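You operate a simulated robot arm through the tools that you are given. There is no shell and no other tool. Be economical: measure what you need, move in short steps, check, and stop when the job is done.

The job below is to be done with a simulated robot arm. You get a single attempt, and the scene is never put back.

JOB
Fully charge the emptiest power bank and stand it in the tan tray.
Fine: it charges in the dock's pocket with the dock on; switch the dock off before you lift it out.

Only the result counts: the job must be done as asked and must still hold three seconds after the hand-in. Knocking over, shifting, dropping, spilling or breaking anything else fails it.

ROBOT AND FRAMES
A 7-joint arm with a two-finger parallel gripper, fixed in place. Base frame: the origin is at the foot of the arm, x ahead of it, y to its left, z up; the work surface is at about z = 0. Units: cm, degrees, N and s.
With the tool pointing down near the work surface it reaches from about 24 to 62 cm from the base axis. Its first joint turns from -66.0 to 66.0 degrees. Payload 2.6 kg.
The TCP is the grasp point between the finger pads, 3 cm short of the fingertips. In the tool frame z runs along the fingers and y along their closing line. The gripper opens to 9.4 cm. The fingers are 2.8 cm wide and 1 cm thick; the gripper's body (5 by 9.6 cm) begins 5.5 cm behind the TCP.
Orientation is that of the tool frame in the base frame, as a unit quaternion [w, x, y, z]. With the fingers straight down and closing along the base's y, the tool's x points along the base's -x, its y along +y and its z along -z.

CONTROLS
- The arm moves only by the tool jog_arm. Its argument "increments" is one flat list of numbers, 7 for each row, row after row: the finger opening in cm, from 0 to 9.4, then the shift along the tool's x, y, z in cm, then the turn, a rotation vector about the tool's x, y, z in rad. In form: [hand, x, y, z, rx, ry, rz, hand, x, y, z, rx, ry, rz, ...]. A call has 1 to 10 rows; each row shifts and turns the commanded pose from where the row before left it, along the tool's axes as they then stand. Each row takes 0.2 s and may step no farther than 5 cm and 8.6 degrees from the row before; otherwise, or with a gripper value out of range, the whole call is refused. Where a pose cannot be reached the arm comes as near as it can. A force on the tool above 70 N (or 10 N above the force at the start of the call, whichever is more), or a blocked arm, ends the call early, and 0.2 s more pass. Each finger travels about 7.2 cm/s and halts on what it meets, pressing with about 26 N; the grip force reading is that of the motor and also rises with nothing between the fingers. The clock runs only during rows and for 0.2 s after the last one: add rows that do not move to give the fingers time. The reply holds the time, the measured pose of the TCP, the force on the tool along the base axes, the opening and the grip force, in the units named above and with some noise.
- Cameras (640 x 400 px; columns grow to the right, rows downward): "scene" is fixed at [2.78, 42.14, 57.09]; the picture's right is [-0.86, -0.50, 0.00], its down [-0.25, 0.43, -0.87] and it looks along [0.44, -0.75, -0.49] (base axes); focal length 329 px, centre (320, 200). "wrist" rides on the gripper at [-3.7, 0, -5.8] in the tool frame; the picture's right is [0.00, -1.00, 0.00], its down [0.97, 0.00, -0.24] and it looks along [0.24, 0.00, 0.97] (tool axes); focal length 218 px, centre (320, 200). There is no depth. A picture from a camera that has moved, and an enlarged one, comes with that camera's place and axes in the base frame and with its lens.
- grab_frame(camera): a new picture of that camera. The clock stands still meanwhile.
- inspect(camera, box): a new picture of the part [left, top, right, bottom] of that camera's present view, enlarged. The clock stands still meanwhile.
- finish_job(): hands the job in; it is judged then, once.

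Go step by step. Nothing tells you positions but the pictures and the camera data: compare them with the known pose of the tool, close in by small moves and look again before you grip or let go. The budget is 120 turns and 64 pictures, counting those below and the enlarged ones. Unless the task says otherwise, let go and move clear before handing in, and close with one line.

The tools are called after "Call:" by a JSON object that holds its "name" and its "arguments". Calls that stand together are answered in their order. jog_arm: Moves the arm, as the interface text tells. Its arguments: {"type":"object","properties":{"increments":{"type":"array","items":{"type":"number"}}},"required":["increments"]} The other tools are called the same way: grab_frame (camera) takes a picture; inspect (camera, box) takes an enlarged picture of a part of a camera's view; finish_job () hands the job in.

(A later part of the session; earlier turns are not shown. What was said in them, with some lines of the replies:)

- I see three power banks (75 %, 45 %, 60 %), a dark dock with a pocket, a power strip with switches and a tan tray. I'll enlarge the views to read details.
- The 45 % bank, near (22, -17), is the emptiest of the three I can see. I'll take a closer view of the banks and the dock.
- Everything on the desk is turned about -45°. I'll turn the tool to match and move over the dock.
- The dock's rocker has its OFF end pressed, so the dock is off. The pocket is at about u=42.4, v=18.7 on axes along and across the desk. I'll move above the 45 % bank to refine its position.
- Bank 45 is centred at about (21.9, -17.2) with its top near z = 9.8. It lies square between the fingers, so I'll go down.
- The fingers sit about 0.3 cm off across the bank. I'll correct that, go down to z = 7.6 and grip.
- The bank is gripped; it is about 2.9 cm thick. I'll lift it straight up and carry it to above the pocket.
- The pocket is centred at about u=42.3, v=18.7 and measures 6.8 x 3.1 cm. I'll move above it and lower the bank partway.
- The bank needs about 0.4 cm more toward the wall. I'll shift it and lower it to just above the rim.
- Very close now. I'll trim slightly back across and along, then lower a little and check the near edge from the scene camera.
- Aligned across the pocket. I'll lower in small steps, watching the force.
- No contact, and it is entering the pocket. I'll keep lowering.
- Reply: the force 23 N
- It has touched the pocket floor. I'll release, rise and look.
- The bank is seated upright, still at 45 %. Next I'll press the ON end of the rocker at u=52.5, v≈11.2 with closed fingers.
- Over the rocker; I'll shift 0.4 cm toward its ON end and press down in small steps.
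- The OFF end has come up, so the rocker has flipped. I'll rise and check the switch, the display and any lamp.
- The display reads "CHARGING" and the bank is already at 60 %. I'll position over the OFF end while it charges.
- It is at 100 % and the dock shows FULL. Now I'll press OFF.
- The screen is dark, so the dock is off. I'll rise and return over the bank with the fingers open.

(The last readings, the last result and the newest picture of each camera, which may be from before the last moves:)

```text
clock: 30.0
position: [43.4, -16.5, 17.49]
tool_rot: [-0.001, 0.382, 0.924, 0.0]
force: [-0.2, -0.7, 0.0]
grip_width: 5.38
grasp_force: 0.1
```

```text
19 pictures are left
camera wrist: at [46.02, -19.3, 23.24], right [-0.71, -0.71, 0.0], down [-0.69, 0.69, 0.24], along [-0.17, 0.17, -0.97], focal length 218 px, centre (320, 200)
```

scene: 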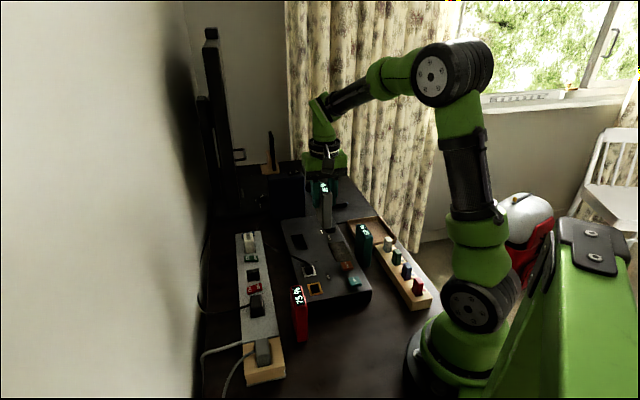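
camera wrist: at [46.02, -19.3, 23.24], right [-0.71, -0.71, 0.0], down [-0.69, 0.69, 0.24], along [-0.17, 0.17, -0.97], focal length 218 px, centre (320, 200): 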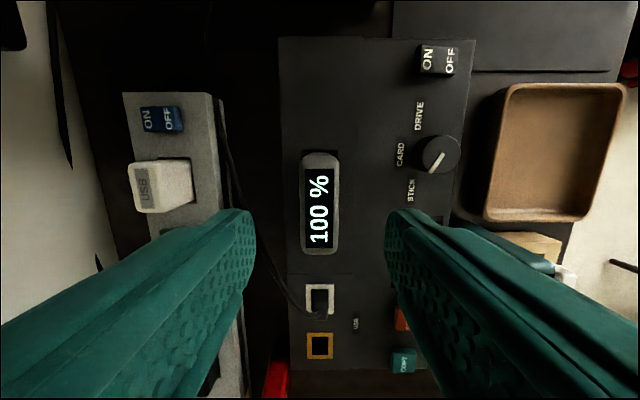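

The bank is centred between the fingers. I'll go down and grip.

Call:
{"name": "jog_arm", "arguments": {"increments": [5.4, 0, 0, 3, 0, 0, 0, 5.4, 0, 0, 3, 0, 0, 0, 5.4, 0, 0, 2, 0, 0, 0, 5.4, 0, 0, 0.8, 0, 0, 0, 5.4, 0, 0, 0, 0, 0, 0, 1.5, 0, 0, 0, 0, 0, 0, 1.5, 0, 0, 0, 0, 0, 0, 1.5, 0, 0, 0, 0, 0, 0]}}

Call:
{"name": "inspect", "arguments": {"camera": "scene", "box": [270, 180, 370, 270]}}

```text
clock: 31.8
position: [43.52, -16.48, 8.62]
tool_rot: [0.0, 0.383, 0.924, 0.001]
force: [0.6, 0.2, -0.3]
grip_width: 2.92
grasp_force: 26.4
```

```text
4.44 times, centred on (320, 225) of scene
camera zoom: at [2.78, 42.14, 57.09], right [-0.86, -0.5, 0.0], down [-0.25, 0.43, -0.87], along [0.44, -0.75, -0.49], focal length 1461 px, centre (320, 89)
```

zoom: 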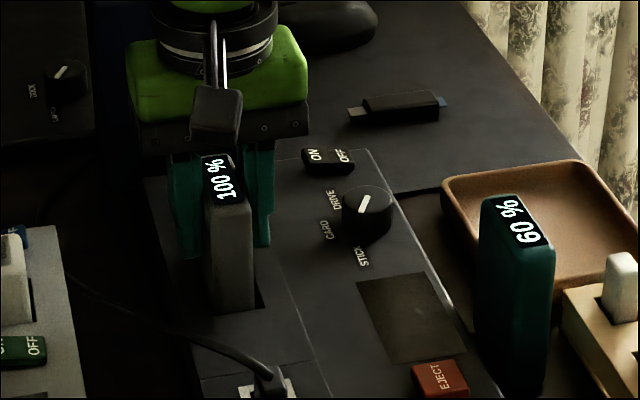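

Gripped, and the dock is off. I'll lift straight out and carry the bank over to the tray.

Call:
{"name": "jog_arm", "arguments": {"increments": [1.5, 0, 0, -1, 0, 0, 0, 1.5, 0, 0, -1.5, 0, 0, 0, 1.5, 0, 0, -2.5, 0, 0, 0, 1.5, 0, 0, -3.5, 0, 0, 0, 1.5, 0, 0, -3.5, 0, 0, 0]}}

Call:
{"name": "jog_arm", "arguments": {"increments": [1.5, -0.5, -3.5, 0, 0, 0, 0, 1.5, -0.5, -3.6, 0, 0, 0, 0, 1.5, -0.5, -3.6, 0, 0, 0, 0, 1.5, -0.5, -3.6, 0, 0, 0, 0, 1.5, -0.5, -3.6, 0, 0, 0, 0, 1.5, -0.5, -3.6, 0, 0, 0, 0, 1.5, 0, 0, 0, 0, 0, 0]}}

Call:
{"name": "grab_frame", "arguments": {"camera": "wrist"}}

Call:
{"name": "inspect", "arguments": {"camera": "scene", "box": [300, 140, 420, 280]}}

```text
clock: 33.0
position: [43.47, -16.52, 20.9]
tool_rot: [0.001, 0.382, 0.924, 0.0]
force: [-0.3, -0.4, -2.4]
grip_width: 2.93
grasp_force: 26.3
```

```text
clock: 34.6
position: [30.58, -33.92, 20.88]
tool_rot: [-0.001, 0.382, 0.924, 0.0]
force: [-0.3, -0.1, -2.6]
grip_width: 2.93
grasp_force: 26.5
```

```text
17 pictures are left
camera wrist: at [33.19, -36.69, 26.63], right [-0.71, -0.71, 0.0], down [-0.69, 0.69, 0.24], along [-0.17, 0.17, -0.97], focal length 218 px, centre (320, 200)
```

wrist: 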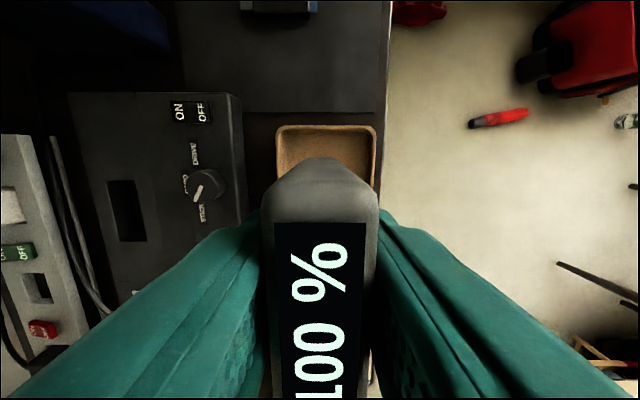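

```text
2.86 times, centred on (360, 210) of scene
camera zoom: at [2.78, 42.14, 57.09], right [-0.86, -0.5, 0.0], down [-0.25, 0.43, -0.87], along [0.44, -0.75, -0.49], focal length 939 px, centre (206, 171)
```

zoom: 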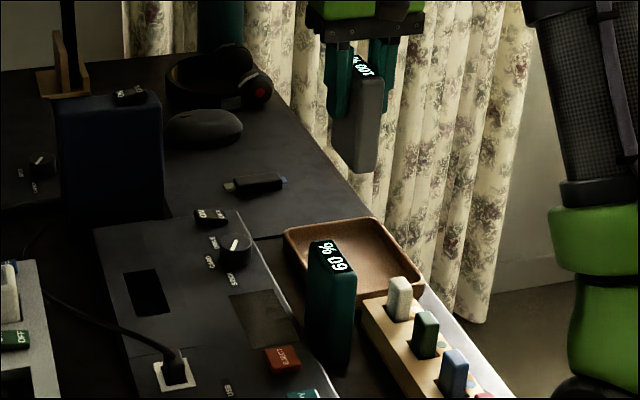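

Over the tray; I'll trim slightly toward its centre and lower.

Call:
{"name": "jog_arm", "arguments": {"increments": [1.5, 0.2, -0.5, 0, 0, 0, 0, 1.5, 0, 0, 3.5, 0, 0, 0, 1.5, 0, 0, 3.5, 0, 0, 0, 1.5, 0, 0, 2.5, 0, 0, 0, 1.5, 0, 0, 1.2, 0, 0, 0, 1.5, 0, 0, 0, 0, 0, 0]}}

Call:
{"name": "inspect", "arguments": {"camera": "scene", "box": [320, 170, 420, 270]}}

Call:
{"name": "grab_frame", "arguments": {"camera": "wrist"}}

```text
clock: 36.0
position: [29.89, -34.15, 9.99]
tool_rot: [0.0, 0.382, 0.924, 0.0]
force: [0.0, 0.1, -2.5]
grip_width: 2.92
grasp_force: 25.9
```

```text
4.00 times, centred on (370, 220) of scene
camera zoom: at [2.78, 42.14, 57.09], right [-0.86, -0.5, 0.0], down [-0.25, 0.43, -0.87], along [0.44, -0.75, -0.49], focal length 1315 px, centre (120, 120)
```

zoom: 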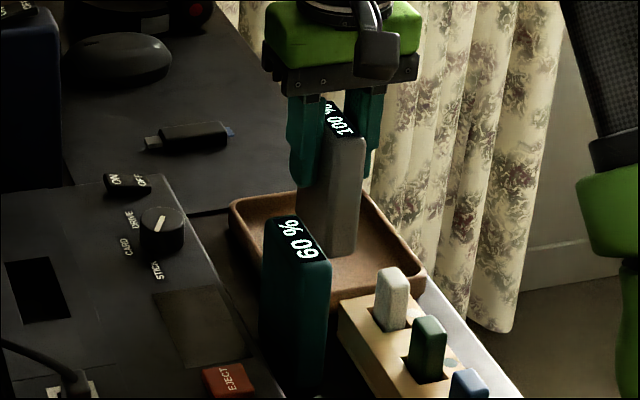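

```text
14 pictures are left
camera wrist: at [32.46, -36.82, 15.72], right [-0.71, -0.71, 0.0], down [-0.69, 0.69, 0.24], along [-0.17, 0.17, -0.97], focal length 218 px, centre (320, 200)
```

wrist: 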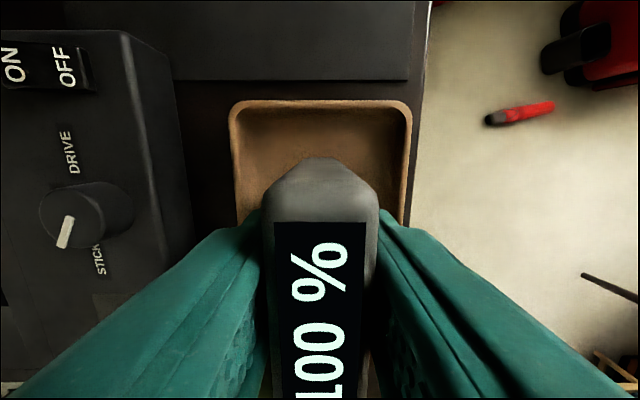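

Well inside the tray. I'll lower gently to contact.

Call:
{"name": "jog_arm", "arguments": {"increments": [1.5, 0, 0, 0.4, 0, 0, 0, 1.5, 0, 0, 0.4, 0, 0, 0, 1.5, 0, 0, 0.3, 0, 0, 0, 1.5, 0, 0, 0, 0, 0, 0]}}

```text
clock: 37.0
position: [29.86, -34.09, 9.01]
tool_rot: [0.0, 0.382, 0.924, 0.0]
force: [0.3, 0.5, -2.7]
grip_width: 2.93
grasp_force: 25.9
```

Call:
{"name": "jog_arm", "arguments": {"increments": [1.5, 0, 0, 0.2, 0, 0, 0, 1.5, 0, 0, 0.15, 0, 0, 0, 1.5, 0, 0, 0, 0, 0, 0]}}

```text
clock: 37.8
position: [29.92, -34.08, 8.57]
tool_rot: [0.0, 0.382, 0.924, 0.0]
force: [0.3, 0.5, -2.1]
grip_width: 2.9
grasp_force: 25.9
```

Call:
{"name": "jog_arm", "arguments": {"increments": [1.5, 0, 0, 0.15, 0, 0, 0, 1.5, 0, 0, 0.1, 0, 0, 0, 1.5, 0, 0, 0, 0, 0, 0]}}

```text
clock: 38.6
position: [29.78, -34.02, 8.46]
tool_rot: [0.0, 0.383, 0.924, 0.001]
force: [-0.5, 0.8, -2.1]
grip_width: 2.95
grasp_force: 25.6
```

Call:
{"name": "jog_arm", "arguments": {"increments": [1.5, 0, 0, 0.15, 0, 0, 0, 1.5, 0, 0, 0, 0, 0, 0]}}

Call:
{"name": "inspect", "arguments": {"camera": "scene", "box": [340, 180, 420, 260]}}

```text
clock: 39.2
position: [30.01, -34.12, 8.28]
tool_rot: [0.001, 0.384, 0.923, 0.0]
force: [-3.2, 2.4, 9.0]
grip_width: 2.89
grasp_force: 25.9
```

```text
5.00 times, centred on (380, 220) of scene
camera zoom: at [2.78, 42.14, 57.09], right [-0.86, -0.5, 0.0], down [-0.25, 0.43, -0.87], along [0.44, -0.75, -0.49], focal length 1644 px, centre (20, 100)
```

zoom: 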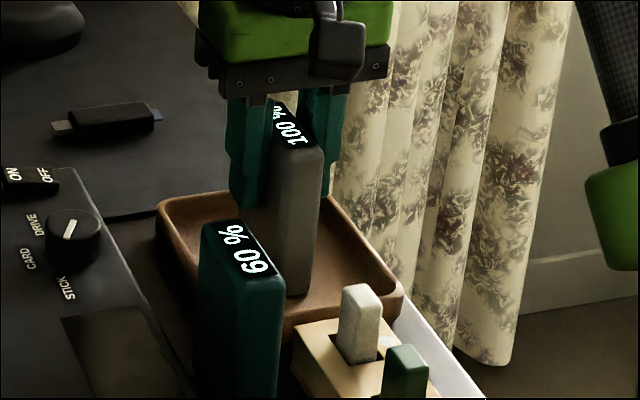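

It is touching the tray floor. I'll release and rise straight up.

Call:
{"name": "jog_arm", "arguments": {"increments": [3.6, 0, 0, 0, 0, 0, 0, 5.4, 0, 0, 0, 0, 0, 0, 5.4, 0, 0, 0, 0, 0, 0, 5.4, 0, 0, -1, 0, 0, 0, 5.4, 0, 0, -3, 0, 0, 0, 5.4, 0, 0, -4, 0, 0, 0, 5.4, 0, 0, -4, 0, 0, 0, 5.4, 0, 0, 0, 0, 0, 0]}}

Call:
{"name": "inspect", "arguments": {"camera": "scene", "box": [260, 170, 440, 310]}}

Call:
{"name": "grab_frame", "arguments": {"camera": "wrist"}}

```text
clock: 41.0
position: [29.84, -34.04, 20.07]
tool_rot: [-0.001, 0.383, 0.924, 0.001]
force: [-1.0, -0.3, -0.4]
grip_width: 5.4
grasp_force: 0.1
```

```text
2.86 times, centred on (350, 240) of scene
camera zoom: at [2.78, 42.14, 57.09], right [-0.86, -0.5, 0.0], down [-0.25, 0.43, -0.87], along [0.44, -0.75, -0.49], focal length 939 px, centre (234, 86)
```

zoom: 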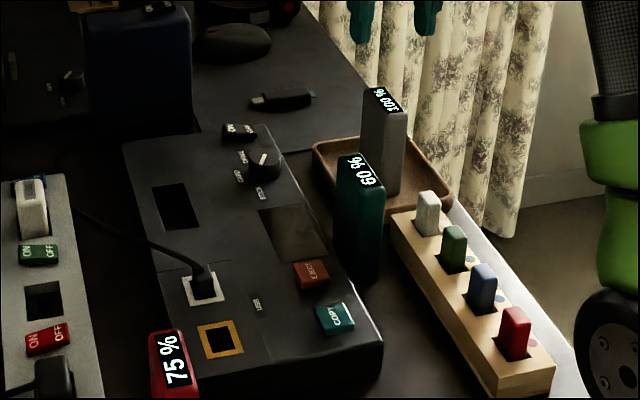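

```text
11 pictures are left
camera wrist: at [32.46, -36.8, 25.8], right [-0.71, -0.71, 0.0], down [-0.69, 0.69, 0.24], along [-0.17, 0.17, -0.97], focal length 218 px, centre (320, 200)
```

wrist: 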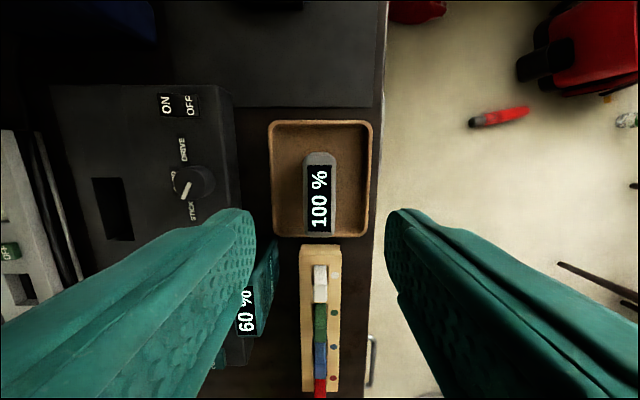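

The bank stands upright in the tan tray at 100 %, the dock is off and nothing else has moved. The arm is clear, so I'm handing in.

Call:
{"name": "finish_job", "arguments": {}}

```text
The job is handed in.
```

The emptiest power bank (45 %) was charged to 100 % in the dock, which I switched off before lifting the bank out; it now stands in the tan tray.
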